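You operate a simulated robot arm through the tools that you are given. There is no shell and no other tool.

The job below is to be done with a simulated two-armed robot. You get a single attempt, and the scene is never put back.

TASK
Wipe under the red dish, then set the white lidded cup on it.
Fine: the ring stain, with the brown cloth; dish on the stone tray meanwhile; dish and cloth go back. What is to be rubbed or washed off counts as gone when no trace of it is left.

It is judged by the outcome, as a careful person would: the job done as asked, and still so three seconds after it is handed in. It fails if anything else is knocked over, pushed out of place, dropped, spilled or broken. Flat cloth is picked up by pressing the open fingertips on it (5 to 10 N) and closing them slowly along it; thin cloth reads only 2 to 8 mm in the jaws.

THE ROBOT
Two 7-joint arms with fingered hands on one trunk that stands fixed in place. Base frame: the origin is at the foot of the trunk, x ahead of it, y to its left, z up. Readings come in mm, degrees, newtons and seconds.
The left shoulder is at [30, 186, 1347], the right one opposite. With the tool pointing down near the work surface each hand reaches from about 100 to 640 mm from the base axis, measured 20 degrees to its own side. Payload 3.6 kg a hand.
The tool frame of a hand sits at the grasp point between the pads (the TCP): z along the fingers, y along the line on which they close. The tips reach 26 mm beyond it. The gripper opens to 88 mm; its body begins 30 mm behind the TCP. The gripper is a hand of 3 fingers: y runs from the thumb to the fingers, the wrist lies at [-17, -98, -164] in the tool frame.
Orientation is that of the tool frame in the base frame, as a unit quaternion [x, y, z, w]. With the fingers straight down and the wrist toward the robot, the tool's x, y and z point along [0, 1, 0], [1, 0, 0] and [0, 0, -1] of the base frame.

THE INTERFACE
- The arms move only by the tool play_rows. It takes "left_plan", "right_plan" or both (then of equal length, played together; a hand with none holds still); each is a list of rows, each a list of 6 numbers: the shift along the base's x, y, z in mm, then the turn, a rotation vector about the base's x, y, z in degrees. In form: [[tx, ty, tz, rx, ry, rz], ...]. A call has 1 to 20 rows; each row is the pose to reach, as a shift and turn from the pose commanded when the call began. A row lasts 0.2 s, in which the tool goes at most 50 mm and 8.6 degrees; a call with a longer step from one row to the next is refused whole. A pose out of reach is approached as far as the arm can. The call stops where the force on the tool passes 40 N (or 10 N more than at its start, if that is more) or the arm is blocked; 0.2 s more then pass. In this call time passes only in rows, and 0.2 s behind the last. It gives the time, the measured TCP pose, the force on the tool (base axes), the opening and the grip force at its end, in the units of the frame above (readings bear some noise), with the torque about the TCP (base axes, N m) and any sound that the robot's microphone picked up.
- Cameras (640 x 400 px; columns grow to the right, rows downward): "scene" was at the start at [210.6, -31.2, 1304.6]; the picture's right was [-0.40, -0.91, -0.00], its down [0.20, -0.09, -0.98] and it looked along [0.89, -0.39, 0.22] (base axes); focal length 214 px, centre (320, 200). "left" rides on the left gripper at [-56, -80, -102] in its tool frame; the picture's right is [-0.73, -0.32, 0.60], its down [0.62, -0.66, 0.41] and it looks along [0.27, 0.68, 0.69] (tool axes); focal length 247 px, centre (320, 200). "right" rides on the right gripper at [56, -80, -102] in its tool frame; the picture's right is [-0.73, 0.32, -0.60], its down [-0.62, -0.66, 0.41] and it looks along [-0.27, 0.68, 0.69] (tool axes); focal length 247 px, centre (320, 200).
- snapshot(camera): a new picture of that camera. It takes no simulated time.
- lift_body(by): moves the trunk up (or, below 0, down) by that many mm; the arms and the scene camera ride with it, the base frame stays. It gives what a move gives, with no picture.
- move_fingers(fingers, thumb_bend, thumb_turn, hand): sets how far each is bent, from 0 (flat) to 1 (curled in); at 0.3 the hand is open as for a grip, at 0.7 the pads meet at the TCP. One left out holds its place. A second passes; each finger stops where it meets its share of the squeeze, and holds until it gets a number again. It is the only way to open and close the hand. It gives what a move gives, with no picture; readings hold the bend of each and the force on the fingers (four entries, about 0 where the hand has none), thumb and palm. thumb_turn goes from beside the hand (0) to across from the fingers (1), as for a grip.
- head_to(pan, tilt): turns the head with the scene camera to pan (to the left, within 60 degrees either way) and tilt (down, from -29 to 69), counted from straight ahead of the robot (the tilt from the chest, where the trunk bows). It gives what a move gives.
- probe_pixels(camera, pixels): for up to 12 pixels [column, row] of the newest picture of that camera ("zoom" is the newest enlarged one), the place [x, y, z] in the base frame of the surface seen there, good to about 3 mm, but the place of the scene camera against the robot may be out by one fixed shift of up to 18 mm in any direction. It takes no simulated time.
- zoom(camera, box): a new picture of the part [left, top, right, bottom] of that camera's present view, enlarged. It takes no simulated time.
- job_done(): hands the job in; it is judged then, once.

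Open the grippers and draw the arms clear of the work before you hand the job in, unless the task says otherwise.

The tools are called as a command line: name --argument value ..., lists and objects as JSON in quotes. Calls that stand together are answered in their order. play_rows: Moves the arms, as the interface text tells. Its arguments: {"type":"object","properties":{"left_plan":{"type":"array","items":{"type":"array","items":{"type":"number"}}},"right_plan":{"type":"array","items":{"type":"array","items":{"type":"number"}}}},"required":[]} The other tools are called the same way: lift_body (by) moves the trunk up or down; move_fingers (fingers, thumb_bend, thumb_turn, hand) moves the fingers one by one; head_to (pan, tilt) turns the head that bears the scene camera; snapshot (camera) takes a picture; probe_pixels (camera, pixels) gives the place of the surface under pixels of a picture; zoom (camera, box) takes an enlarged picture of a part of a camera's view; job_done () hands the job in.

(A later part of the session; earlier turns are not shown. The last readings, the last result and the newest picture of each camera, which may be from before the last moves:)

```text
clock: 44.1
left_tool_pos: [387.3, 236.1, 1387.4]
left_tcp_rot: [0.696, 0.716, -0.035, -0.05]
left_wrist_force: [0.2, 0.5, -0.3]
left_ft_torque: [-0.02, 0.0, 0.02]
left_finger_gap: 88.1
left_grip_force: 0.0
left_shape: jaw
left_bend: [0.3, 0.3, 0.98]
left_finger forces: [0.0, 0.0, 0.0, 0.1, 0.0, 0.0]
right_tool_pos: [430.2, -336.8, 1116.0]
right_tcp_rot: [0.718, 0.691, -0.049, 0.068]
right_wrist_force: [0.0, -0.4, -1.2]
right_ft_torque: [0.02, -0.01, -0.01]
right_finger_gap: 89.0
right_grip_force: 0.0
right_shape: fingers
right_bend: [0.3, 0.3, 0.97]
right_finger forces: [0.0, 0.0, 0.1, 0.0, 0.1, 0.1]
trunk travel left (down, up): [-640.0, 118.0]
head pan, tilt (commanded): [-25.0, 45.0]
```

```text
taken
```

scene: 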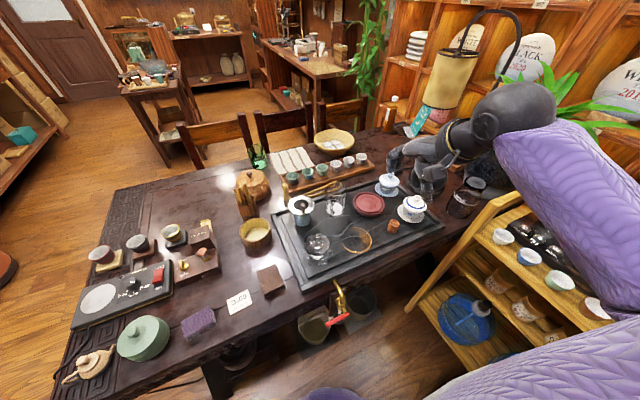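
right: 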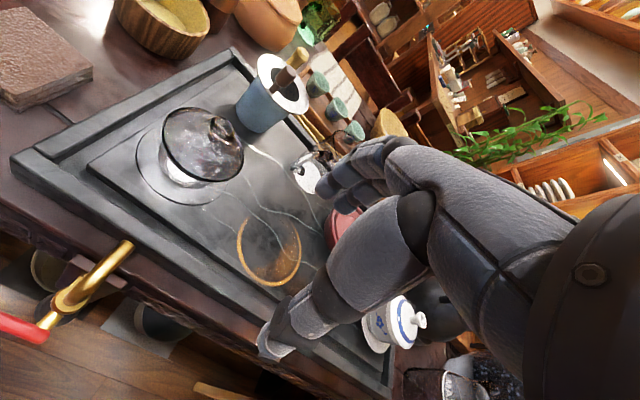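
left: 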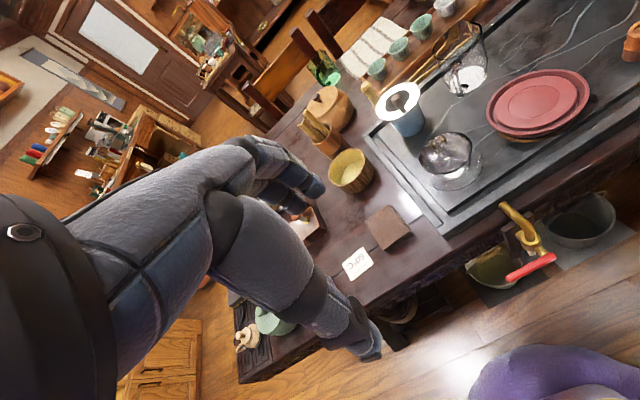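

Good overview from higher up. I'll bring the right hand down and forward to (520,-300,960), squaring the small roll.

play_rows --right_plan '[[18, 7, -25, 4, 0.7, 0], [36, 14, -50, 8, 1.4, 0], [54, 21, -80, 9.4, 1.7, 0], [72, 28, -110, 9.4, 1.7, 0], [90, 35, -135, 9.4, 1.7, 0], [90, 37, -155, 9.4, 1.7, 0]]'

snapshot --camera "scene"

```text
clock: 45.5
left_tool_pos: [387.9, 237.0, 1387.9]
left_tcp_rot: [0.696, 0.715, -0.035, -0.051]
left_wrist_force: [-0.1, 0.8, 0.5]
left_ft_torque: [-0.02, 0.02, 0.0]
left_finger_gap: 88.0
left_grip_force: 0.2
left_shape: jaw
left_bend: [0.3, 0.3, 0.98]
left_finger forces: [0.0, 0.0, 0.0, 0.1, 0.0, 0.1]
right_tool_pos: [519.3, -299.7, 961.4]
right_tcp_rot: [0.72, 0.694, -0.002, -0.002]
right_wrist_force: [0.3, -0.6, 0.9]
right_ft_torque: [0.0, -0.03, -0.02]
right_finger_gap: 89.0
right_grip_force: 0.1
right_shape: fingers
right_bend: [0.3, 0.3, 0.97]
right_finger forces: [0.1, 0.0, 0.0, 0.0, 0.0, 0.0]
trunk travel left (down, up): [-640.0, 118.0]
head pan, tilt (commanded): [-25.0, 45.0]
```

```text
taken
```

scene: 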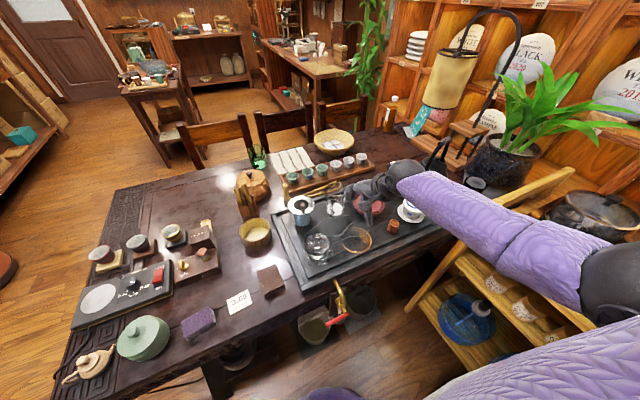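

Pose reached exactly. Now I sweep left at z≈960 toward the cloth.

play_rows --right_plan '[[0, 30, 0, 0, 0, 0], [0, 60, 0, 0, 0, 0], [0, 90, 0, 0, 0, 0], [0, 120, 0, 0, 0, 0], [0, 150, 0, 0, 0, 0]]'

snapshot --camera "scene"

```text
clock: 46.7
left_tool_pos: [387.7, 236.6, 1386.2]
left_tcp_rot: [0.697, 0.714, -0.033, -0.051]
left_wrist_force: [0.3, 0.0, -0.1]
left_ft_torque: [-0.03, -0.01, -0.01]
left_finger_gap: 88.1
left_grip_force: 0.0
left_shape: jaw
left_bend: [0.3, 0.3, 0.98]
left_finger forces: [0.0, 0.1, 0.0, 0.1, 0.0, 0.1]
right_tool_pos: [519.5, -148.2, 962.1]
right_tcp_rot: [0.72, 0.694, -0.003, -0.001]
right_wrist_force: [-0.5, 1.0, 0.0]
right_ft_torque: [0.01, -0.03, 0.0]
right_finger_gap: 89.1
right_grip_force: 0.1
right_shape: fingers
right_bend: [0.3, 0.3, 0.97]
right_finger forces: [0.0, 0.0, 0.1, 0.0, 0.1, 0.0]
trunk travel left (down, up): [-640.0, 118.0]
head pan, tilt (commanded): [-25.0, 45.0]
```

```text
taken
```

scene: 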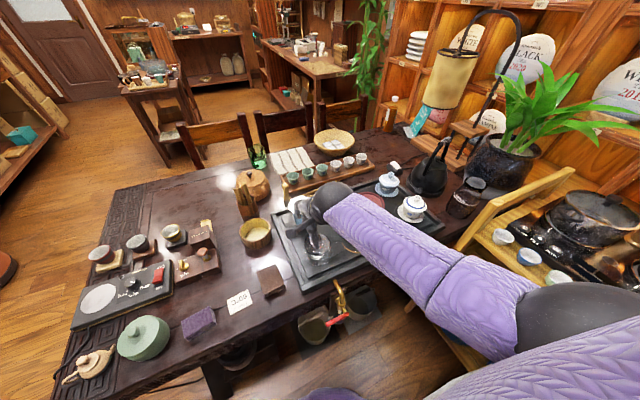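

Works well: TCP (519,-148,962) with no blockage. Continue left to above the cloth with a small yaw to match it (+8°).

play_rows --right_plan '[[0, 28, 0, 0, 0, 1], [0, 56, 0, 0, 0, 2], [0, 84, 0, 0, 0, 4], [0, 105, 0, 0, 0, 6], [0, 120, 0, 0, 0, 8]]'

snapshot --camera "scene"

snapshot --camera "right"

```text
clock: 48.1
left_tool_pos: [386.4, 235.5, 1385.7]
left_tcp_rot: [0.697, 0.714, -0.036, -0.052]
left_wrist_force: [-0.5, 0.2, 0.0]
left_ft_torque: [0.02, 0.0, 0.0]
left_finger_gap: 88.0
left_grip_force: 0.0
left_shape: jaw
left_bend: [0.3, 0.3, 0.98]
left_finger forces: [0.1, 0.1, 0.0, 0.0, 0.0, 0.1]
right_tool_pos: [530.3, -103.4, 946.4]
right_tcp_rot: [0.687, 0.726, -0.034, 0.031]
right_wrist_force: [0.1, 0.5, -0.8]
right_ft_torque: [0.03, 0.01, 0.01]
right_finger_gap: 89.0
right_grip_force: 0.0
right_shape: fingers
right_bend: [0.3, 0.3, 0.97]
right_finger forces: [0.1, 0.0, 0.1, 0.0, 0.0, 0.0]
trunk travel left (down, up): [-640.0, 118.0]
head pan, tilt (commanded): [-25.0, 45.0]
stopped in row 5 (right hand): the arm was blocked; the commanded pose is now the measured one
```

```text
taken
```

scene: 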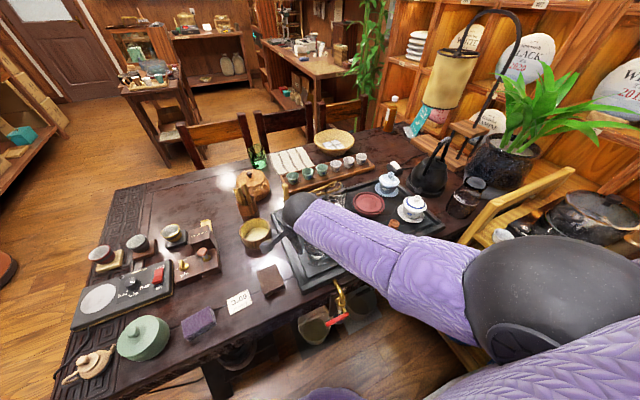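

```text
taken
```

right: 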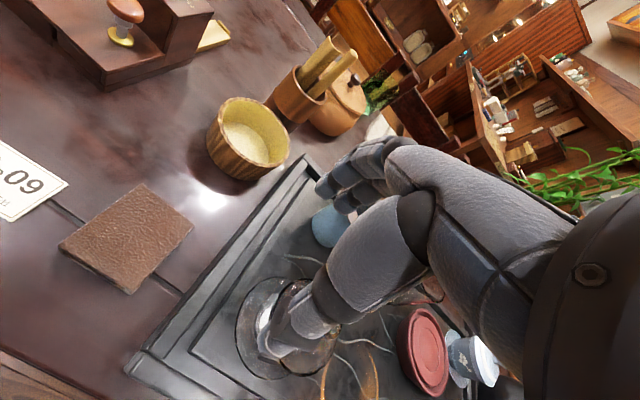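

Blocked at y≈-103. I'll probe elbow/forearm to see which way the geometry limits it.

probe_pixels --camera "scene" --pixels '[[500, 330], [480, 260], [560, 260], [400, 260], [300, 205], [340, 230], [600, 290], [580, 370], [500, 390]]'

```text
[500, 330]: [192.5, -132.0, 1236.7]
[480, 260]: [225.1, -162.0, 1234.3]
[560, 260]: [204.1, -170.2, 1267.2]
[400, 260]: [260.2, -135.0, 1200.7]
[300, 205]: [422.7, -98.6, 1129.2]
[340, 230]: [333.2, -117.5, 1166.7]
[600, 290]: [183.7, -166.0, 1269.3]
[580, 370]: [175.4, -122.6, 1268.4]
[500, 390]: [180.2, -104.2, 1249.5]
```

Forearm near the elbow (192,-132,1237) is touching the chest side; positive yaw seems to draw the elbow inward. I'll move back slightly and try a negative yaw to swing the elbow outward.

play_rows --right_plan '[[-5, -20, 15, 2.5, 0, -4], [-10, -30, 15, 5, 0, -11], [-10, -30, 15, 5, 0, -18], [-10, -30, 15, 5, 0, -25]]'

snapshot --camera "scene"

probe_pixels --camera "scene" --pixels '[[500, 330], [480, 260], [560, 260], [400, 260], [600, 290]]'

```text
clock: 49.3
left_tool_pos: [386.6, 235.3, 1387.2]
left_tcp_rot: [0.697, 0.714, -0.035, -0.051]
left_wrist_force: [0.2, 1.0, -0.4]
left_ft_torque: [0.04, -0.05, 0.0]
left_finger_gap: 88.4
left_grip_force: 0.0
left_shape: jaw
left_bend: [0.3, 0.3, 0.98]
left_finger forces: [0.0, 0.0, 0.0, 0.0, 0.0, 0.0]
right_tool_pos: [521.4, -201.3, 950.2]
right_tcp_rot: [0.837, 0.546, -0.038, 0.03]
right_wrist_force: [-0.4, 0.3, 1.2]
right_ft_torque: [0.01, 0.01, 0.0]
right_finger_gap: 89.0
right_grip_force: 0.1
right_shape: fingers
right_bend: [0.3, 0.3, 0.97]
right_finger forces: [0.1, 0.0, 0.1, 0.1, 0.1, 0.0]
trunk travel left (down, up): [-640.0, 118.0]
head pan, tilt (commanded): [-25.0, 45.0]
stopped in row 4 (right hand): the arm was blocked; the commanded pose is now the measured one
```

```text
taken
```

scene: 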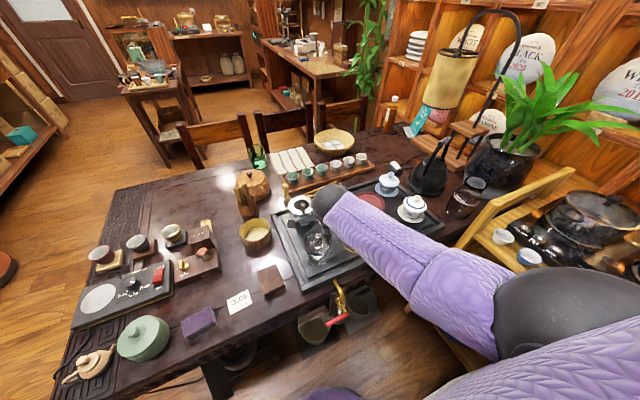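

```text
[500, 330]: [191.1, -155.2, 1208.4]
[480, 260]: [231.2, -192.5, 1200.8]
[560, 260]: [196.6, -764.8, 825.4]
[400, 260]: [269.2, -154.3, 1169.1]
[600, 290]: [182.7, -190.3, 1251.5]
```

Negative yaw made the leftward reach worse. The left arm started in a posture that reached well across the middle, so I'll look at the left arm's posture to learn from it.

head_to --pan 45 --tilt 45

snapshot --camera "scene"

```text
clock: 50.7
left_tool_pos: [387.3, 236.2, 1387.9]
left_tcp_rot: [0.697, 0.714, -0.034, -0.051]
left_wrist_force: [0.3, -0.3, -0.5]
left_ft_torque: [0.01, -0.03, 0.01]
left_finger_gap: 88.2
left_grip_force: 0.1
left_shape: jaw
left_bend: [0.3, 0.3, 0.98]
left_finger forces: [0.0, 0.0, 0.0, 0.0, 0.0, 0.1]
right_tool_pos: [519.4, -202.1, 949.4]
right_tcp_rot: [0.837, 0.546, -0.038, 0.029]
right_wrist_force: [-0.1, 0.1, 0.0]
right_ft_torque: [-0.04, -0.02, -0.02]
right_finger_gap: 89.1
right_grip_force: 0.1
right_shape: fingers
right_bend: [0.3, 0.3, 0.97]
right_finger forces: [0.0, 0.0, 0.0, 0.0, 0.1, 0.1]
trunk travel left (down, up): [-640.0, 118.0]
head pan, tilt (commanded): [45.0, 45.0]
```

```text
taken
```

scene: 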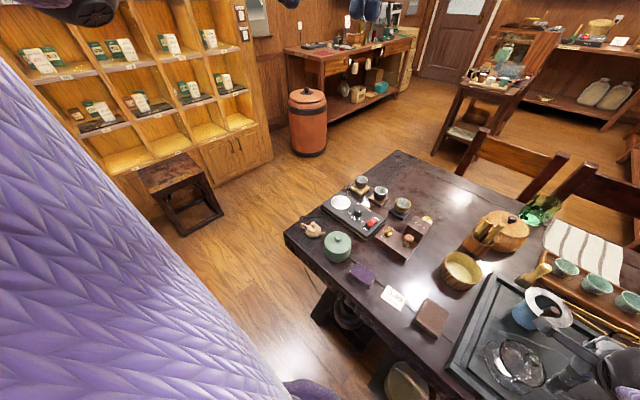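

The left arm is only partly in view (purple at left). I'll probe it and check upward tilt to see the elbow and hand.

probe_pixels --camera "scene" --pixels '[[50, 200], [150, 250], [200, 330], [50, 350], [90, 10], [375, 10], [20, 120]]'

head_to --pan 50 --tilt 10

snapshot --camera "scene"

```text
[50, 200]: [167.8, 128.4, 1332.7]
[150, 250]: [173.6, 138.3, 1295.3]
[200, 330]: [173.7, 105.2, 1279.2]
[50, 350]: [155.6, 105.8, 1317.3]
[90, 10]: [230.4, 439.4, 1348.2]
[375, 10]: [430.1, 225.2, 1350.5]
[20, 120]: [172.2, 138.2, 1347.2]
```

```text
clock: 51.7
left_tool_pos: [387.0, 236.3, 1387.0]
left_tcp_rot: [0.698, 0.714, -0.035, -0.05]
left_wrist_force: [-0.3, 0.3, 0.3]
left_ft_torque: [0.0, -0.02, -0.01]
left_finger_gap: 88.2
left_grip_force: 0.1
left_shape: jaw
left_bend: [0.3, 0.3, 0.98]
left_finger forces: [0.1, 0.0, 0.1, 0.1, 0.0, 0.0]
right_tool_pos: [520.9, -200.4, 949.3]
right_tcp_rot: [0.836, 0.546, -0.038, 0.03]
right_wrist_force: [-0.4, 0.0, 0.7]
right_ft_torque: [0.01, -0.03, -0.02]
right_finger_gap: 88.9
right_grip_force: 0.1
right_shape: fingers
right_bend: [0.3, 0.3, 0.97]
right_finger forces: [0.0, 0.0, 0.0, 0.0, 0.0, 0.0]
trunk travel left (down, up): [-640.0, 118.0]
head pan, tilt (commanded): [50.0, 10.0]
```

```text
taken
```

scene: 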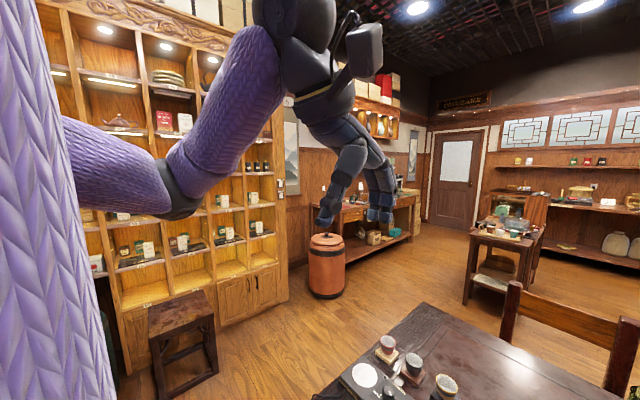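

The left arm's elbow is swung wide out (≈(230,440,1348)), which is what lets it cross the middle. I'll get the right elbow out the same way: first back off to the right and square the hand, then lower the trunk and roll the hand to point left.

play_rows --right_plan '[[-16, -28, 28, 1, -0.4, 5], [-32, -56, 56, 2, -0.8, 10], [-48, -84, 84, 3, -1.3, 15], [-64, -112, 112, 4, -1.7, 20], [-80, -140, 140, 5, -2.2, 24]]'

head_to --pan -45 --tilt 45

lift_body --by -150

snapshot --camera "scene"

```text
clock: 52.9
left_tool_pos: [387.0, 234.8, 1387.1]
left_tcp_rot: [0.697, 0.715, -0.035, -0.051]
left_wrist_force: [0.3, -0.8, -0.4]
left_ft_torque: [0.02, 0.0, 0.02]
left_finger_gap: 87.9
left_grip_force: 0.0
left_shape: jaw
left_bend: [0.3, 0.3, 0.98]
left_finger forces: [0.0, 0.0, 0.1, 0.0, 0.0, 0.0]
right_tool_pos: [440.5, -339.8, 1089.4]
right_tcp_rot: [0.705, 0.709, 0.01, 0.01]
right_wrist_force: [-1.0, -0.1, 0.1]
right_ft_torque: [0.02, -0.01, 0.0]
right_finger_gap: 88.7
right_grip_force: 0.0
right_shape: fingers
right_bend: [0.3, 0.3, 0.97]
right_finger forces: [0.0, 0.0, 0.0, 0.0, 0.0, 0.1]
trunk travel left (down, up): [-640.0, 118.0]
head pan, tilt (commanded): [50.0, 10.0]
```

```text
clock: 54.6
left_tool_pos: [387.2, 236.2, 1386.7]
left_tcp_rot: [0.697, 0.715, -0.034, -0.051]
left_wrist_force: [-0.1, -0.1, -0.6]
left_ft_torque: [0.0, 0.0, -0.01]
left_finger_gap: 88.3
left_grip_force: 0.1
left_shape: jaw
left_bend: [0.3, 0.3, 0.98]
left_finger forces: [0.0, 0.0, 0.0, 0.0, 0.0, 0.1]
right_tool_pos: [440.2, -339.2, 1090.1]
right_tcp_rot: [0.706, 0.708, 0.009, 0.01]
right_wrist_force: [-1.0, -0.1, -0.8]
right_ft_torque: [0.02, 0.01, 0.02]
right_finger_gap: 88.6
right_grip_force: 0.1
right_shape: fingers
right_bend: [0.3, 0.3, 0.97]
right_finger forces: [0.0, 0.0, 0.0, 0.1, 0.1, 0.1]
trunk travel left (down, up): [-640.0, 118.0]
head pan, tilt (commanded): [-45.0, 45.0]
```

```text
clock: 56.4
left_tool_pos: [387.3, 234.9, 1237.0]
left_tcp_rot: [0.697, 0.715, -0.035, -0.05]
left_wrist_force: [-0.3, 0.1, -0.7]
left_ft_torque: [0.0, -0.01, 0.0]
left_finger_gap: 87.9
left_grip_force: 0.1
left_shape: jaw
left_bend: [0.3, 0.3, 0.98]
left_finger forces: [0.0, 0.0, 0.0, 0.0, 0.0, 0.0]
right_tool_pos: [439.8, -339.1, 940.2]
right_tcp_rot: [0.706, 0.708, 0.01, 0.011]
right_wrist_force: [-1.1, -0.2, -0.1]
right_ft_torque: [0.0, -0.01, 0.01]
right_finger_gap: 88.7
right_grip_force: 0.1
right_shape: fingers
right_bend: [0.3, 0.3, 0.97]
right_finger forces: [0.1, 0.1, 0.0, 0.0, 0.0, 0.0]
trunk travel left (down, up): [-490.0, 268.0]
head pan, tilt (commanded): [-45.0, 45.0]
```

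```text
taken
```

scene: 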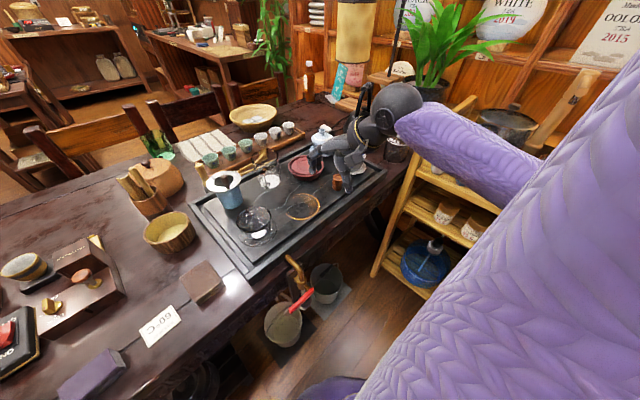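

Pose is clean at (440,-339,940), trunk at its start height. Now I roll the hand about the x axis in steps so the fingers point left, raising it slightly.

play_rows --right_plan '[[0, 0, 10, 8, 0, 0], [0, 0, 20, 16, 0, 0], [0, 0, 30, 24, 0, 0], [0, 5, 40, 32, 0, 0], [0, 10, 45, 40, 0, 0], [0, 15, 50, 48, 0, 0], [0, 20, 55, 56, 0, 0]]'

snapshot --camera "scene"

```text
clock: 58.0
left_tool_pos: [387.6, 235.8, 1236.4]
left_tcp_rot: [0.697, 0.715, -0.035, -0.05]
left_wrist_force: [1.2, 0.0, 0.5]
left_ft_torque: [0.04, 0.01, -0.01]
left_finger_gap: 88.0
left_grip_force: 0.1
left_shape: jaw
left_bend: [0.3, 0.3, 0.98]
left_finger forces: [0.1, 0.0, 0.0, 0.0, 0.0, 0.1]
right_tool_pos: [441.4, -319.9, 994.7]
right_tcp_rot: [0.628, 0.621, 0.341, -0.322]
right_wrist_force: [0.7, 0.3, 0.9]
right_ft_torque: [-0.02, 0.0, 0.0]
right_finger_gap: 88.9
right_grip_force: 0.1
right_shape: fingers
right_bend: [0.3, 0.3, 0.97]
right_finger forces: [0.0, 0.1, 0.1, 0.0, 0.1, 0.0]
trunk travel left (down, up): [-490.0, 268.0]
head pan, tilt (commanded): [-45.0, 45.0]
```

```text
taken
```

scene: 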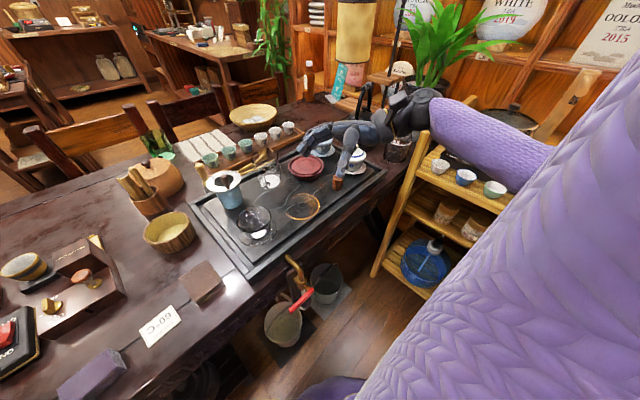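

The 56° roll worked smoothly, with the forearm now coming from the far right. I'll sweep left at this roll.

play_rows --right_plan '[[5, 35, 0, 0, 0, 0], [10, 70, 0, 0, 0, 0], [15, 105, 0, 0, 0, 0], [20, 140, 0, 0, 0, 0], [30, 175, 0, 0, 0, 0], [40, 210, 0, 0, 0, 0], [50, 240, 0, 0, 0, 0]]'

snapshot --camera "scene"

```text
clock: 59.6
left_tool_pos: [387.7, 236.1, 1236.4]
left_tcp_rot: [0.697, 0.714, -0.035, -0.052]
left_wrist_force: [0.0, 0.4, -0.1]
left_ft_torque: [-0.05, 0.01, 0.0]
left_finger_gap: 87.6
left_grip_force: 0.0
left_shape: jaw
left_bend: [0.3, 0.3, 0.98]
left_finger forces: [0.1, 0.1, 0.0, 0.0, 0.1, 0.0]
right_tool_pos: [491.0, -78.6, 994.8]
right_tcp_rot: [0.628, 0.621, 0.341, -0.321]
right_wrist_force: [0.2, -0.1, 0.1]
right_ft_torque: [0.0, 0.0, 0.0]
right_finger_gap: 88.6
right_grip_force: 0.1
right_shape: fingers
right_bend: [0.3, 0.3, 0.97]
right_finger forces: [0.0, 0.0, 0.1, 0.0, 0.0, 0.1]
trunk travel left (down, up): [-490.0, 268.0]
head pan, tilt (commanded): [-45.0, 45.0]
```

```text
taken
```

scene: 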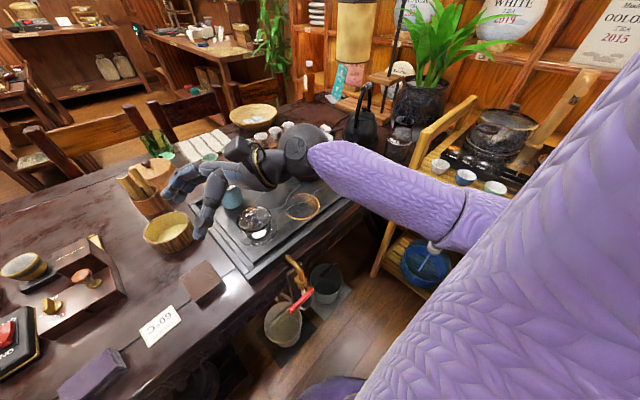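

Reached (491,-79,995) freely. Now I'll unroll partway (56°→26°) while moving above the cloth.

play_rows --right_plan '[[6, 10, -10, -6, 0, 0], [12, 20, -20, -12, 0, 0], [18, 30, -35, -18, 0, 0], [24, 40, -50, -24, 0, 0], [30, 50, -65, -30, 0, 0]]'

snapshot --camera "scene"

snapshot --camera "right"

```text
clock: 60.8
left_tool_pos: [387.7, 237.0, 1236.0]
left_tcp_rot: [0.697, 0.714, -0.035, -0.051]
left_wrist_force: [0.9, -0.1, 0.2]
left_ft_torque: [0.02, 0.03, 0.0]
left_finger_gap: 88.1
left_grip_force: 0.1
left_shape: jaw
left_bend: [0.3, 0.3, 0.98]
left_finger forces: [0.0, 0.0, 0.0, 0.0, 0.0, 0.0]
right_tool_pos: [520.4, -29.3, 930.4]
right_tcp_rot: [0.69, 0.688, 0.168, -0.147]
right_wrist_force: [-0.1, 0.0, 0.7]
right_ft_torque: [0.02, -0.02, -0.03]
right_finger_gap: 88.9
right_grip_force: 0.1
right_shape: fingers
right_bend: [0.3, 0.3, 0.97]
right_finger forces: [0.0, 0.0, 0.1, 0.0, 0.1, 0.0]
trunk travel left (down, up): [-490.0, 268.0]
head pan, tilt (commanded): [-45.0, 45.0]
```

```text
taken
```

scene: 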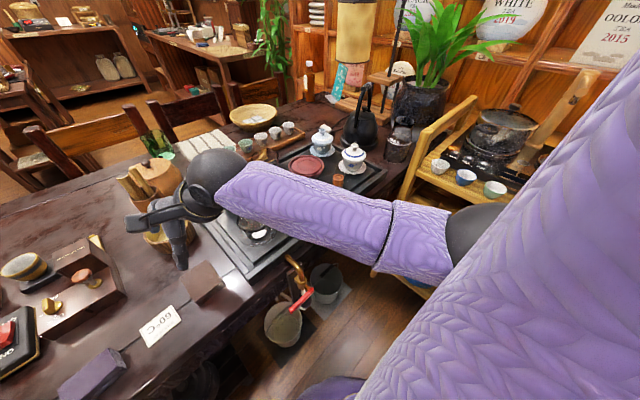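

```text
taken
```

right: 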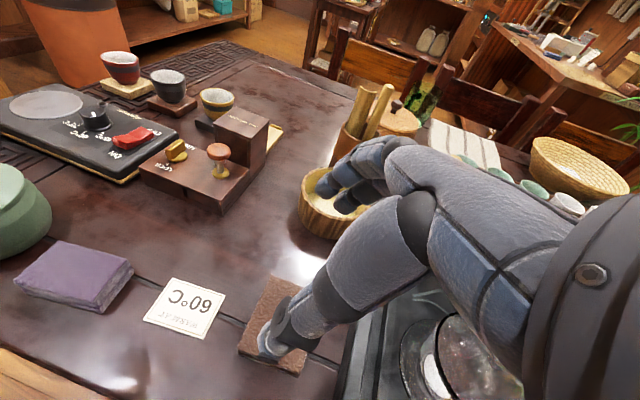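

At (520,-29,930) with roll ≈26° and the cloth right beneath (thumb over (270,340)). I'll try to unroll further to about 8°.

play_rows --right_plan '[[0, 0, -5, -6, 0, 0], [0, 0, -10, -12, 0, 0], [0, 0, -15, -18, 0, 0]]'

snapshot --camera "scene"

snapshot --camera "right"

```text
clock: 61.6
left_tool_pos: [388.0, 235.9, 1236.9]
left_tcp_rot: [0.697, 0.714, -0.035, -0.05]
left_wrist_force: [-0.1, 0.7, -0.5]
left_ft_torque: [0.01, 0.01, -0.03]
left_finger_gap: 88.1
left_grip_force: 0.0
left_shape: jaw
left_bend: [0.3, 0.3, 0.98]
left_finger forces: [0.0, 0.1, 0.0, 0.1, 0.0, 0.0]
right_tool_pos: [520.3, -30.0, 915.3]
right_tcp_rot: [0.704, 0.706, 0.058, -0.038]
right_wrist_force: [0.4, -0.2, 0.5]
right_ft_torque: [0.01, 0.0, -0.02]
right_finger_gap: 88.5
right_grip_force: 0.0
right_shape: fingers
right_bend: [0.3, 0.3, 0.97]
right_finger forces: [0.0, 0.1, 0.0, 0.1, 0.0, 0.1]
trunk travel left (down, up): [-490.0, 268.0]
head pan, tilt (commanded): [-45.0, 45.0]
```

```text
taken
```

scene: 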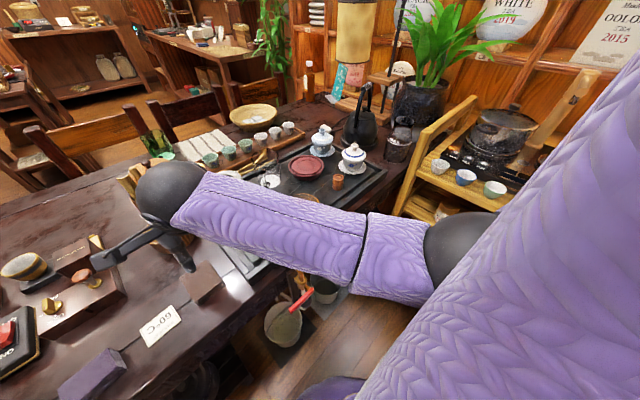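

```text
taken
```

right: 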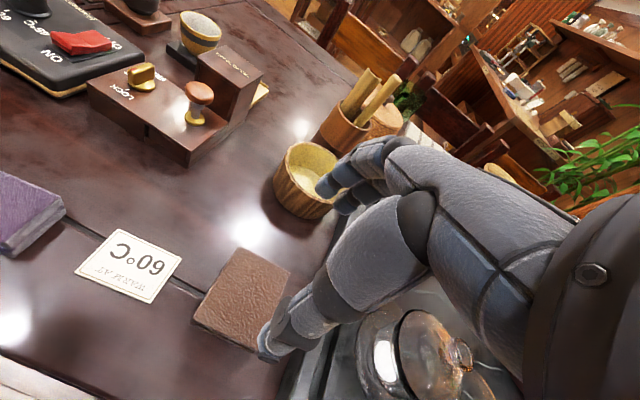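

Roll is down to ≈8° with no blockage. I'll square the last bit and yaw +6° to align with the cloth.

play_rows --right_plan '[[0, 0, 0, -4, 0, 3], [0, 0, 0, -8, 0, 6]]'

snapshot --camera "right"

```text
clock: 62.2
left_tool_pos: [388.1, 235.7, 1238.0]
left_tcp_rot: [0.697, 0.715, -0.035, -0.051]
left_wrist_force: [-0.2, 0.0, -0.5]
left_ft_torque: [-0.01, 0.0, 0.0]
left_finger_gap: 87.8
left_grip_force: 0.0
left_shape: jaw
left_bend: [0.3, 0.3, 0.98]
left_finger forces: [0.1, 0.0, 0.0, 0.0, 0.0, 0.1]
right_tool_pos: [521.0, -30.3, 914.1]
right_tcp_rot: [0.668, 0.744, 0.008, 0.007]
right_wrist_force: [0.3, 0.3, 0.7]
right_ft_torque: [0.05, -0.01, 0.01]
right_finger_gap: 89.1
right_grip_force: 0.0
right_shape: fingers
right_bend: [0.3, 0.3, 0.97]
right_finger forces: [0.0, 0.1, 0.0, 0.1, 0.0, 0.0]
trunk travel left (down, up): [-490.0, 268.0]
head pan, tilt (commanded): [-45.0, 45.0]
```

```text
taken
```

right: 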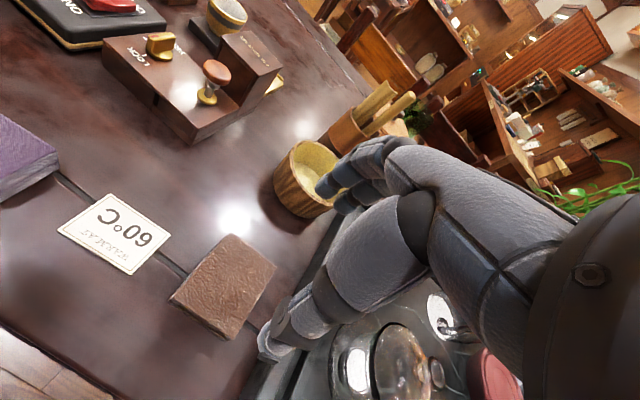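

Hand is square above the cloth. I'll zoom and probe the cloth corners to set the grasp.

zoom --camera "right" --box '[150, 215, 310, 355]'

probe_pixels --camera "right" --pixels '[[230, 236], [274, 268], [228, 330], [174, 298], [224, 284], [252, 252], [200, 265], [202, 316], [252, 300], [232, 340], [160, 310], [240, 330]]'

```text
2.86 times, centred on (230, 285) of right
```

zoom: 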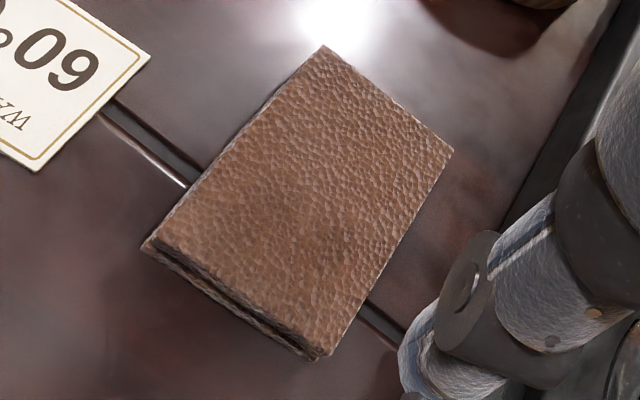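

```text
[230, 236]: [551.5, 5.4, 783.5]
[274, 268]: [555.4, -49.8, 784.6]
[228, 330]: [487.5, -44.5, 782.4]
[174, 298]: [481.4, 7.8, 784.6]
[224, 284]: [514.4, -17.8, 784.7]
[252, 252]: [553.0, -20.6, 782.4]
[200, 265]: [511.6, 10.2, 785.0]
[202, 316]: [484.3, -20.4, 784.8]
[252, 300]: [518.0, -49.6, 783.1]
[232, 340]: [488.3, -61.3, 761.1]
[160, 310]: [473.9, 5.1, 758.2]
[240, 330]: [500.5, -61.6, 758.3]
```

Cloth centre is (519,-21), ~71 mm (x) × 56 mm (y), yaw ≈-4°, table z≈758.5. I'll open slightly wider, align yaw and descend partway.

move_fingers --hand "right" --fingers 0.24 --thumb_bend 0.24

play_rows --right_plan '[[-1, 5, -20, 0, 0, -5], [-2, 9, -45, 0, 0, -10], [-2, 9, -70, 0, 0, -10], [-2, 9, -90, 0, 0, -10]]'

snapshot --camera "right"

snapshot --camera "scene"

```text
clock: 63.2
left_tool_pos: [387.9, 235.7, 1237.2]
left_tcp_rot: [0.697, 0.715, -0.034, -0.05]
left_wrist_force: [-0.6, 0.6, 0.6]
left_ft_torque: [0.03, 0.02, -0.01]
left_finger_gap: 87.9
left_grip_force: 0.0
left_shape: jaw
left_bend: [0.3, 0.3, 0.98]
left_finger forces: [0.1, 0.0, 0.0, 0.1, 0.0, 0.1]
right_tool_pos: [520.1, -29.5, 914.9]
right_tcp_rot: [0.668, 0.744, 0.007, 0.008]
right_wrist_force: [0.0, -0.3, -1.3]
right_ft_torque: [0.01, -0.03, 0.01]
right_finger_gap: 100.5
right_grip_force: 0.1
right_shape: fingers
right_bend: [0.24, 0.24, 0.97]
right_finger forces: [0.1, 0.0, 0.1, 0.0, 0.1, 0.1]
trunk travel left (down, up): [-490.0, 268.0]
head pan, tilt (commanded): [-45.0, 45.0]
```

```text
clock: 64.4
left_tool_pos: [387.9, 237.0, 1237.1]
left_tcp_rot: [0.697, 0.714, -0.035, -0.051]
left_wrist_force: [1.2, 0.4, -0.6]
left_ft_torque: [-0.03, -0.03, 0.01]
left_finger_gap: 88.1
left_grip_force: 0.1
left_shape: jaw
left_bend: [0.3, 0.3, 0.98]
left_finger forces: [0.1, 0.0, 0.0, 0.1, 0.0, 0.2]
right_tool_pos: [528.6, -77.4, 812.2]
right_tcp_rot: [0.741, 0.671, -0.017, 0.04]
right_wrist_force: [-3.6, 0.0, 6.6]
right_ft_torque: [-0.06, -0.31, -0.1]
right_finger_gap: 100.5
right_grip_force: 3.7
right_shape: fingers
right_bend: [0.25, 0.24, 0.97]
right_finger forces: [0.0, 6.3, 0.0, 0.1, 0.0, 0.0]
trunk travel left (down, up): [-490.0, 268.0]
head pan, tilt (commanded): [-45.0, 45.0]
stopped in row 4 (right hand): the arm was blocked; the commanded pose is now the measured one
```

```text
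taken
```

right: 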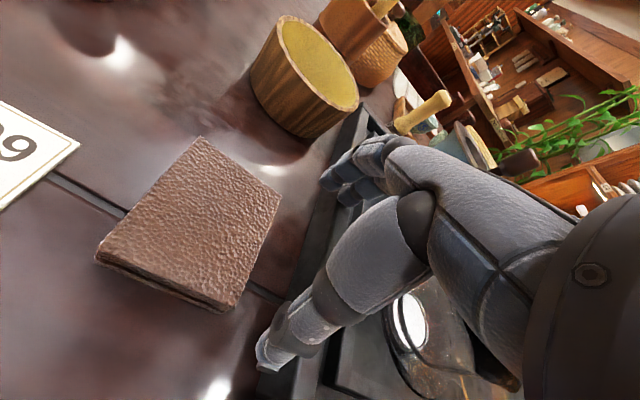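

```text
taken
```

scene: 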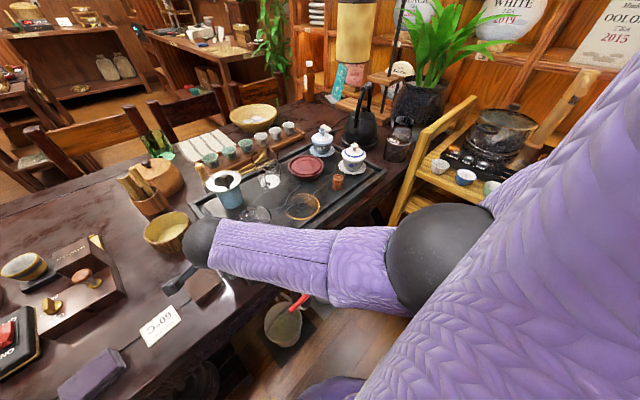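

While straightening downward the arm got pushed right (528,-77,812) and a fingertip touched the tray rim lightly (6 N). I'll rise straight up with a roll to bring the elbow out again, and later descend using the trunk instead.

play_rows --right_plan '[[0, 0, 25, 4, 1, 0], [0, 0, 50, 10, 2, 0], [0, 0, 75, 18, 2, 0], [0, 5, 95, 26, 2, 0], [0, 10, 105, 34, 2, 0]]'

snapshot --camera "scene"

snapshot --camera "right"

```text
clock: 65.6
left_tool_pos: [386.2, 236.4, 1236.5]
left_tcp_rot: [0.697, 0.715, -0.034, -0.052]
left_wrist_force: [0.0, 0.2, 0.0]
left_ft_torque: [-0.03, -0.03, -0.03]
left_finger_gap: 87.7
left_grip_force: 0.1
left_shape: jaw
left_bend: [0.3, 0.3, 0.98]
left_finger forces: [0.1, 0.0, 0.0, 0.1, 0.1, 0.1]
right_tool_pos: [525.5, -63.1, 916.1]
right_tcp_rot: [0.717, 0.647, 0.169, -0.195]
right_wrist_force: [0.0, -0.2, 0.2]
right_ft_torque: [0.01, -0.02, 0.01]
right_finger_gap: 100.5
right_grip_force: 0.1
right_shape: fingers
right_bend: [0.24, 0.24, 0.97]
right_finger forces: [0.1, 0.0, 0.0, 0.1, 0.1, 0.0]
trunk travel left (down, up): [-490.0, 268.0]
head pan, tilt (commanded): [-45.0, 45.0]
```

```text
taken
```

scene: 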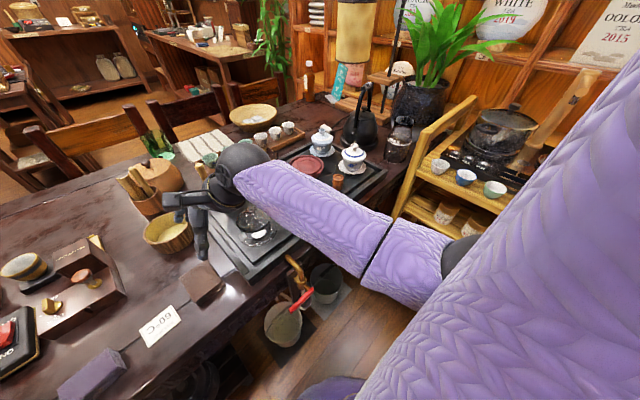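

```text
taken
```

right: 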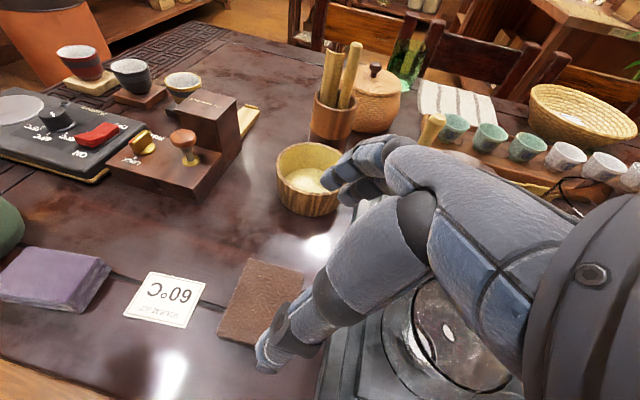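

Clear again at (525,-63,916), roll ≈30°. I'll move over the cloth centre (519,-21) and unroll to about 10°, staying at this height.

play_rows --right_plan '[[-2, 12, 0, -5, -1, 0.3], [-4, 25, 0, -10, -2, 0.6], [-6, 36, 0, -15, -3, 1], [-6, 42, 0, -20, -3.5, 1]]'

snapshot --camera "right"

```text
clock: 66.8
left_tool_pos: [387.5, 236.6, 1236.5]
left_tcp_rot: [0.697, 0.714, -0.035, -0.052]
left_wrist_force: [-0.2, -0.3, 1.3]
left_ft_torque: [0.01, 0.0, 0.0]
left_finger_gap: 87.8
left_grip_force: 0.0
left_shape: jaw
left_bend: [0.3, 0.3, 0.98]
left_finger forces: [0.0, 0.0, 0.0, 0.1, 0.0, 0.0]
right_tool_pos: [538.5, -99.7, 901.7]
right_tcp_rot: [0.744, 0.666, 0.039, 0.009]
right_wrist_force: [-0.7, -0.2, 0.4]
right_ft_torque: [0.02, -0.01, -0.02]
right_finger_gap: 100.6
right_grip_force: 0.1
right_shape: fingers
right_bend: [0.24, 0.24, 0.97]
right_finger forces: [0.0, 0.1, 0.1, 0.0, 0.1, 0.0]
trunk travel left (down, up): [-490.0, 268.0]
head pan, tilt (commanded): [-45.0, 45.0]
stopped in row 4 (right hand): the arm was blocked; the commanded pose is now the measured one
```

```text
taken
```

right: 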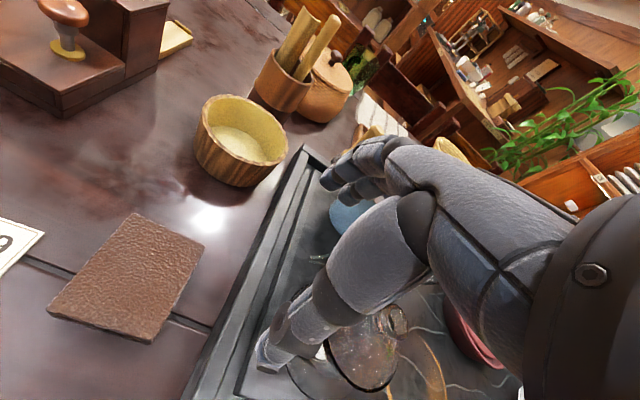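

Unrolling from a modest roll let the elbow creep in again. I'll go up and right, re-establish the large 56° roll as before, then return—this time keeping ~25° roll for the grasp.

play_rows --right_plan '[[-5, 0, 35, 6, 1, 0], [-15, -20, 65, 14, 2, 1], [-30, -55, 90, 22, 3, 2], [-45, -95, 95, 30, 3.5, 3], [-60, -135, 95, 38, 3.5, 3], [-75, -175, 95, 46, 3.5, 3], [-90, -210, 95, 54, 3.5, 3]]'

snapshot --camera "scene"

```text
clock: 68.4
left_tool_pos: [386.9, 235.5, 1236.9]
left_tcp_rot: [0.696, 0.715, -0.036, -0.051]
left_wrist_force: [0.5, -0.1, -0.3]
left_ft_torque: [-0.02, -0.01, 0.02]
left_finger_gap: 88.1
left_grip_force: 0.0
left_shape: jaw
left_bend: [0.3, 0.3, 0.98]
left_finger forces: [0.0, 0.1, 0.0, 0.0, 0.0, 0.0]
right_tool_pos: [446.3, -307.4, 998.1]
right_tcp_rot: [0.649, 0.595, 0.317, -0.353]
right_wrist_force: [0.3, -0.7, 0.5]
right_ft_torque: [0.0, -0.02, 0.04]
right_finger_gap: 100.9
right_grip_force: 0.1
right_shape: fingers
right_bend: [0.24, 0.24, 0.97]
right_finger forces: [0.1, 0.0, 0.1, 0.1, 0.0, 0.1]
trunk travel left (down, up): [-490.0, 268.0]
head pan, tilt (commanded): [-45.0, 45.0]
```

```text
taken
```

scene: 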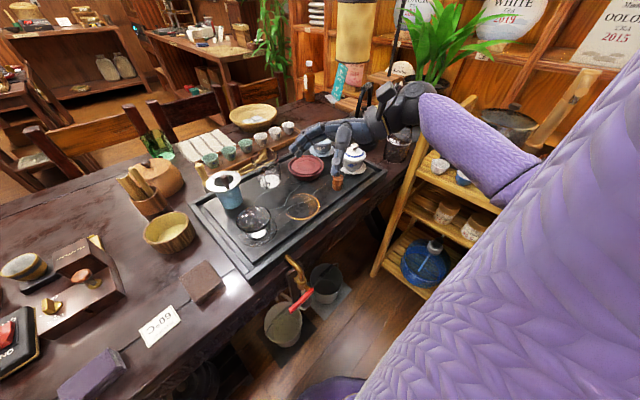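

The elbow is well out again. I'll repeat the earlier successful path: sweep left at this roll.

play_rows --right_plan '[[5, 30, 0, 2, 0, 0], [10, 65, 0, 2, 0, 0], [15, 100, 0, 2, 0, 0], [20, 135, 0, 2, 0, 0], [28, 170, 0, 2, 0, 0], [36, 200, 0, 2, 0, 0], [45, 230, 0, 2, 0, 0]]'

play_rows --right_plan '[[6, 10, -10, -6, 0, 0], [12, 20, -20, -12, 0, 0], [18, 30, -35, -18, 0, 0], [24, 40, -50, -24, 0, 0], [28, 52, -70, -30, 0, 0]]'

snapshot --camera "scene"

snapshot --camera "right"

```text
clock: 70.0
left_tool_pos: [388.9, 237.6, 1236.7]
left_tcp_rot: [0.696, 0.715, -0.035, -0.051]
left_wrist_force: [-0.3, 0.5, -0.4]
left_ft_torque: [-0.03, 0.02, 0.01]
left_finger_gap: 88.3
left_grip_force: 0.0
left_shape: jaw
left_bend: [0.3, 0.3, 0.98]
left_finger forces: [0.0, 0.0, 0.0, 0.1, 0.0, 0.0]
right_tool_pos: [493.7, -78.2, 996.5]
right_tcp_rot: [0.644, 0.588, 0.325, -0.364]
right_wrist_force: [-0.1, -0.3, 0.2]
right_ft_torque: [0.01, -0.01, 0.0]
right_finger_gap: 100.9
right_grip_force: 0.1
right_shape: fingers
right_bend: [0.24, 0.24, 0.97]
right_finger forces: [0.0, 0.0, 0.0, 0.0, 0.1, 0.0]
trunk travel left (down, up): [-490.0, 268.0]
head pan, tilt (commanded): [-45.0, 45.0]
```

```text
clock: 71.2
left_tool_pos: [387.4, 237.9, 1237.4]
left_tcp_rot: [0.697, 0.714, -0.035, -0.052]
left_wrist_force: [0.2, -0.3, -0.5]
left_ft_torque: [-0.02, 0.02, 0.03]
left_finger_gap: 87.9
left_grip_force: 0.0
left_shape: jaw
left_bend: [0.3, 0.3, 0.98]
left_finger forces: [0.0, 0.0, 0.1, 0.0, 0.0, 0.0]
right_tool_pos: [519.5, -24.8, 925.9]
right_tcp_rot: [0.716, 0.654, 0.162, -0.184]
right_wrist_force: [-0.2, 0.0, -1.2]
right_ft_torque: [0.0, 0.0, 0.01]
right_finger_gap: 100.7
right_grip_force: 0.0
right_shape: fingers
right_bend: [0.24, 0.24, 0.97]
right_finger forces: [0.0, 0.0, 0.0, 0.0, 0.0, 0.1]
trunk travel left (down, up): [-490.0, 268.0]
head pan, tilt (commanded): [-45.0, 45.0]
```

```text
taken
```

scene: 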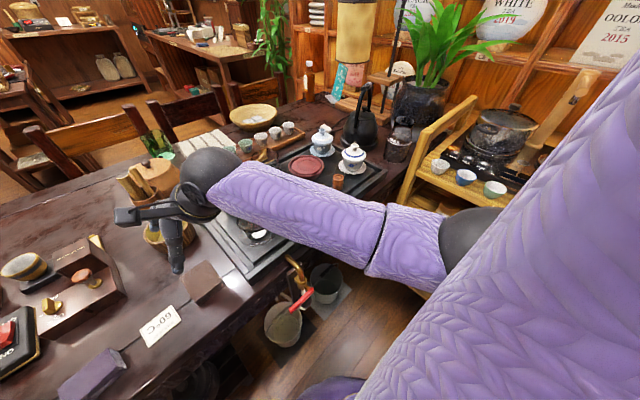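

```text
taken
```

right: 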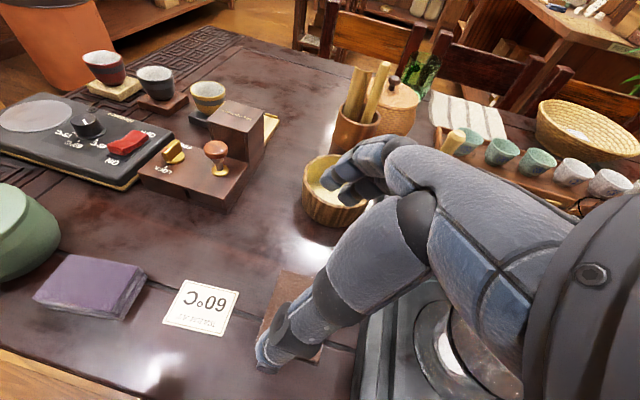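

Over the cloth at (519.5,-25,926), roll ≈28°, yaw ≈-4.5° matching the cloth. Now I descend by lowering the trunk 100 mm, keeping the arm posture.

lift_body --by -100

snapshot --camera "right"

snapshot --camera "scene"

```text
clock: 72.5
left_tool_pos: [388.2, 235.5, 1136.5]
left_tcp_rot: [0.697, 0.714, -0.035, -0.051]
left_wrist_force: [-0.4, -0.5, -0.3]
left_ft_torque: [0.0, 0.03, 0.01]
left_finger_gap: 88.0
left_grip_force: 0.0
left_shape: jaw
left_bend: [0.3, 0.3, 0.98]
left_finger forces: [0.1, 0.1, 0.1, 0.0, 0.0, 0.0]
right_tool_pos: [520.9, -24.7, 827.7]
right_tcp_rot: [0.715, 0.654, 0.164, -0.186]
right_wrist_force: [0.2, -0.1, 0.2]
right_ft_torque: [0.01, -0.02, 0.01]
right_finger_gap: 100.4
right_grip_force: 0.0
right_shape: fingers
right_bend: [0.24, 0.24, 0.97]
right_finger forces: [0.0, 0.0, 0.1, 0.0, 0.1, 0.0]
trunk travel left (down, up): [-390.0, 368.0]
head pan, tilt (commanded): [-45.0, 45.0]
```

```text
taken
```

right: 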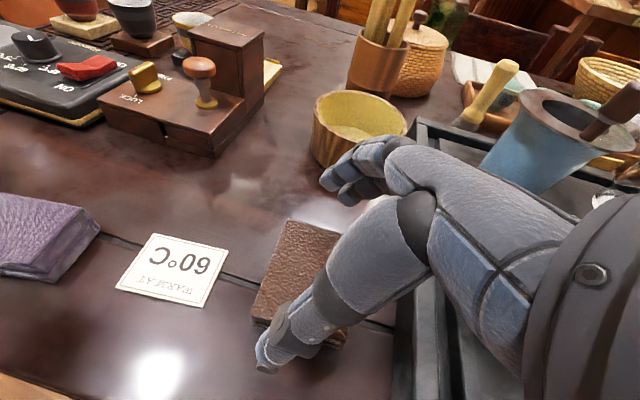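

```text
taken
```

scene: 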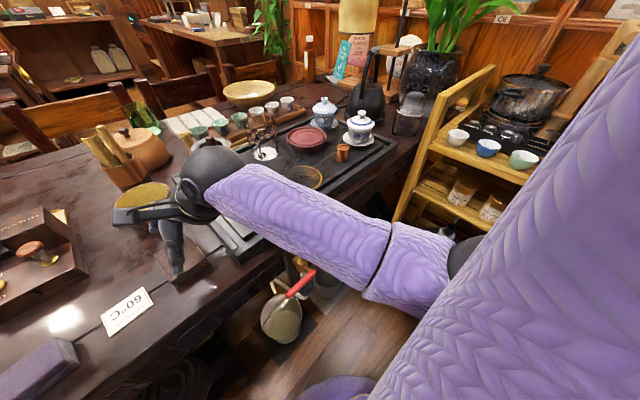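

The descent by trunk works (TCP 521,-25,828, no contact). I'll check the wooden bowl near the fingers and the cloth's position before the last ~40 mm.

probe_pixels --camera "right" --pixels '[[318, 160], [335, 165], [322, 110], [290, 222], [258, 310], [335, 235], [270, 270], [300, 250], [255, 325], [345, 340], [266, 366], [330, 185]]'

zoom --camera "right" --box '[220, 130, 420, 380]'

```text
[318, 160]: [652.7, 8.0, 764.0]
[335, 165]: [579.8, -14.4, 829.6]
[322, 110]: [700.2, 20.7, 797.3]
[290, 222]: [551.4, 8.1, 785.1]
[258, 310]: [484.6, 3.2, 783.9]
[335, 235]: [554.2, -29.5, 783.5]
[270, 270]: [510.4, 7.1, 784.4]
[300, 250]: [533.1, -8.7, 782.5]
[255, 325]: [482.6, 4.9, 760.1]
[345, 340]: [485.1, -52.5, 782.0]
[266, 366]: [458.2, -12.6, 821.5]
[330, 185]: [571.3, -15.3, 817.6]
```

```text
1.60 times, centred on (320, 255) of right
```

zoom: 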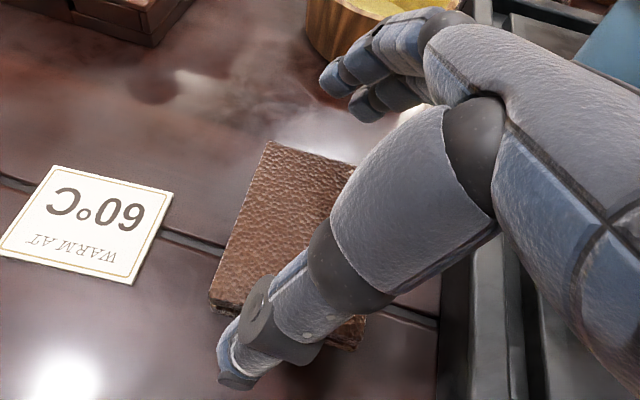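

Thumb tip (458,-13,821) and fingers (≈575,-15,820) straddle the cloth evenly. I'll lower the trunk 32 mm more, then finish with small arm steps.

lift_body --by -32

play_rows --right_plan '[[0, 0, -4, 0, 0, 0], [0, 0, -7, 0, 0, 0]]'

snapshot --camera "right"

```text
clock: 73.3
left_tool_pos: [388.0, 235.9, 1105.2]
left_tcp_rot: [0.696, 0.715, -0.035, -0.05]
left_wrist_force: [-0.2, 1.2, 0.6]
left_ft_torque: [0.02, -0.02, 0.02]
left_finger_gap: 87.9
left_grip_force: 0.1
left_shape: jaw
left_bend: [0.3, 0.3, 0.98]
left_finger forces: [0.0, 0.0, 0.0, 0.0, 0.0, 0.1]
right_tool_pos: [522.1, -42.0, 789.8]
right_tcp_rot: [0.721, 0.653, 0.154, -0.173]
right_wrist_force: [0.4, -0.6, 0.6]
right_ft_torque: [0.01, 0.0, 0.04]
right_finger_gap: 101.2
right_grip_force: 0.1
right_shape: fingers
right_bend: [0.24, 0.24, 0.97]
right_finger forces: [0.0, 0.1, 0.0, 0.0, 0.0, 0.0]
trunk travel left (down, up): [-358.0, 400.0]
head pan, tilt (commanded): [-45.0, 45.0]
```

```text
clock: 73.9
left_tool_pos: [385.7, 235.6, 1105.8]
left_tcp_rot: [0.697, 0.714, -0.034, -0.05]
left_wrist_force: [-0.7, 0.1, -0.4]
left_ft_torque: [-0.02, -0.02, 0.0]
left_finger_gap: 88.2
left_grip_force: 0.0
left_shape: jaw
left_bend: [0.3, 0.3, 0.98]
left_finger forces: [0.1, 0.0, 0.1, 0.1, 0.1, 0.0]
right_tool_pos: [523.2, -41.0, 787.8]
right_tcp_rot: [0.719, 0.655, 0.159, -0.169]
right_wrist_force: [-8.3, -1.6, 24.2]
right_ft_torque: [-0.21, -1.32, -0.21]
right_finger_gap: 101.5
right_grip_force: 11.5
right_shape: fingers
right_bend: [0.25, 0.24, 0.97]
right_finger forces: [0.1, 23.7, 0.0, 0.0, 0.0, 0.0]
trunk travel left (down, up): [-358.0, 400.0]
head pan, tilt (commanded): [-45.0, 45.0]
```

```text
taken
```

right: 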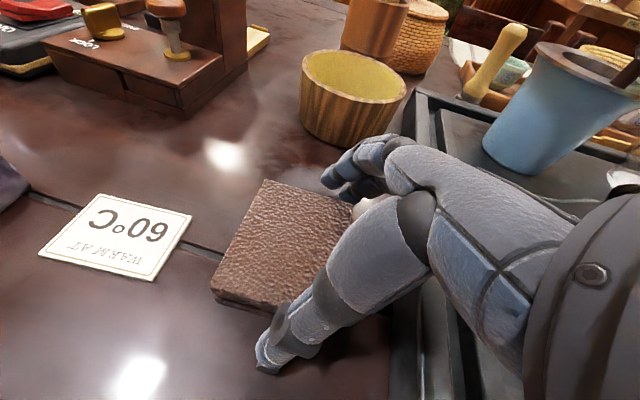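

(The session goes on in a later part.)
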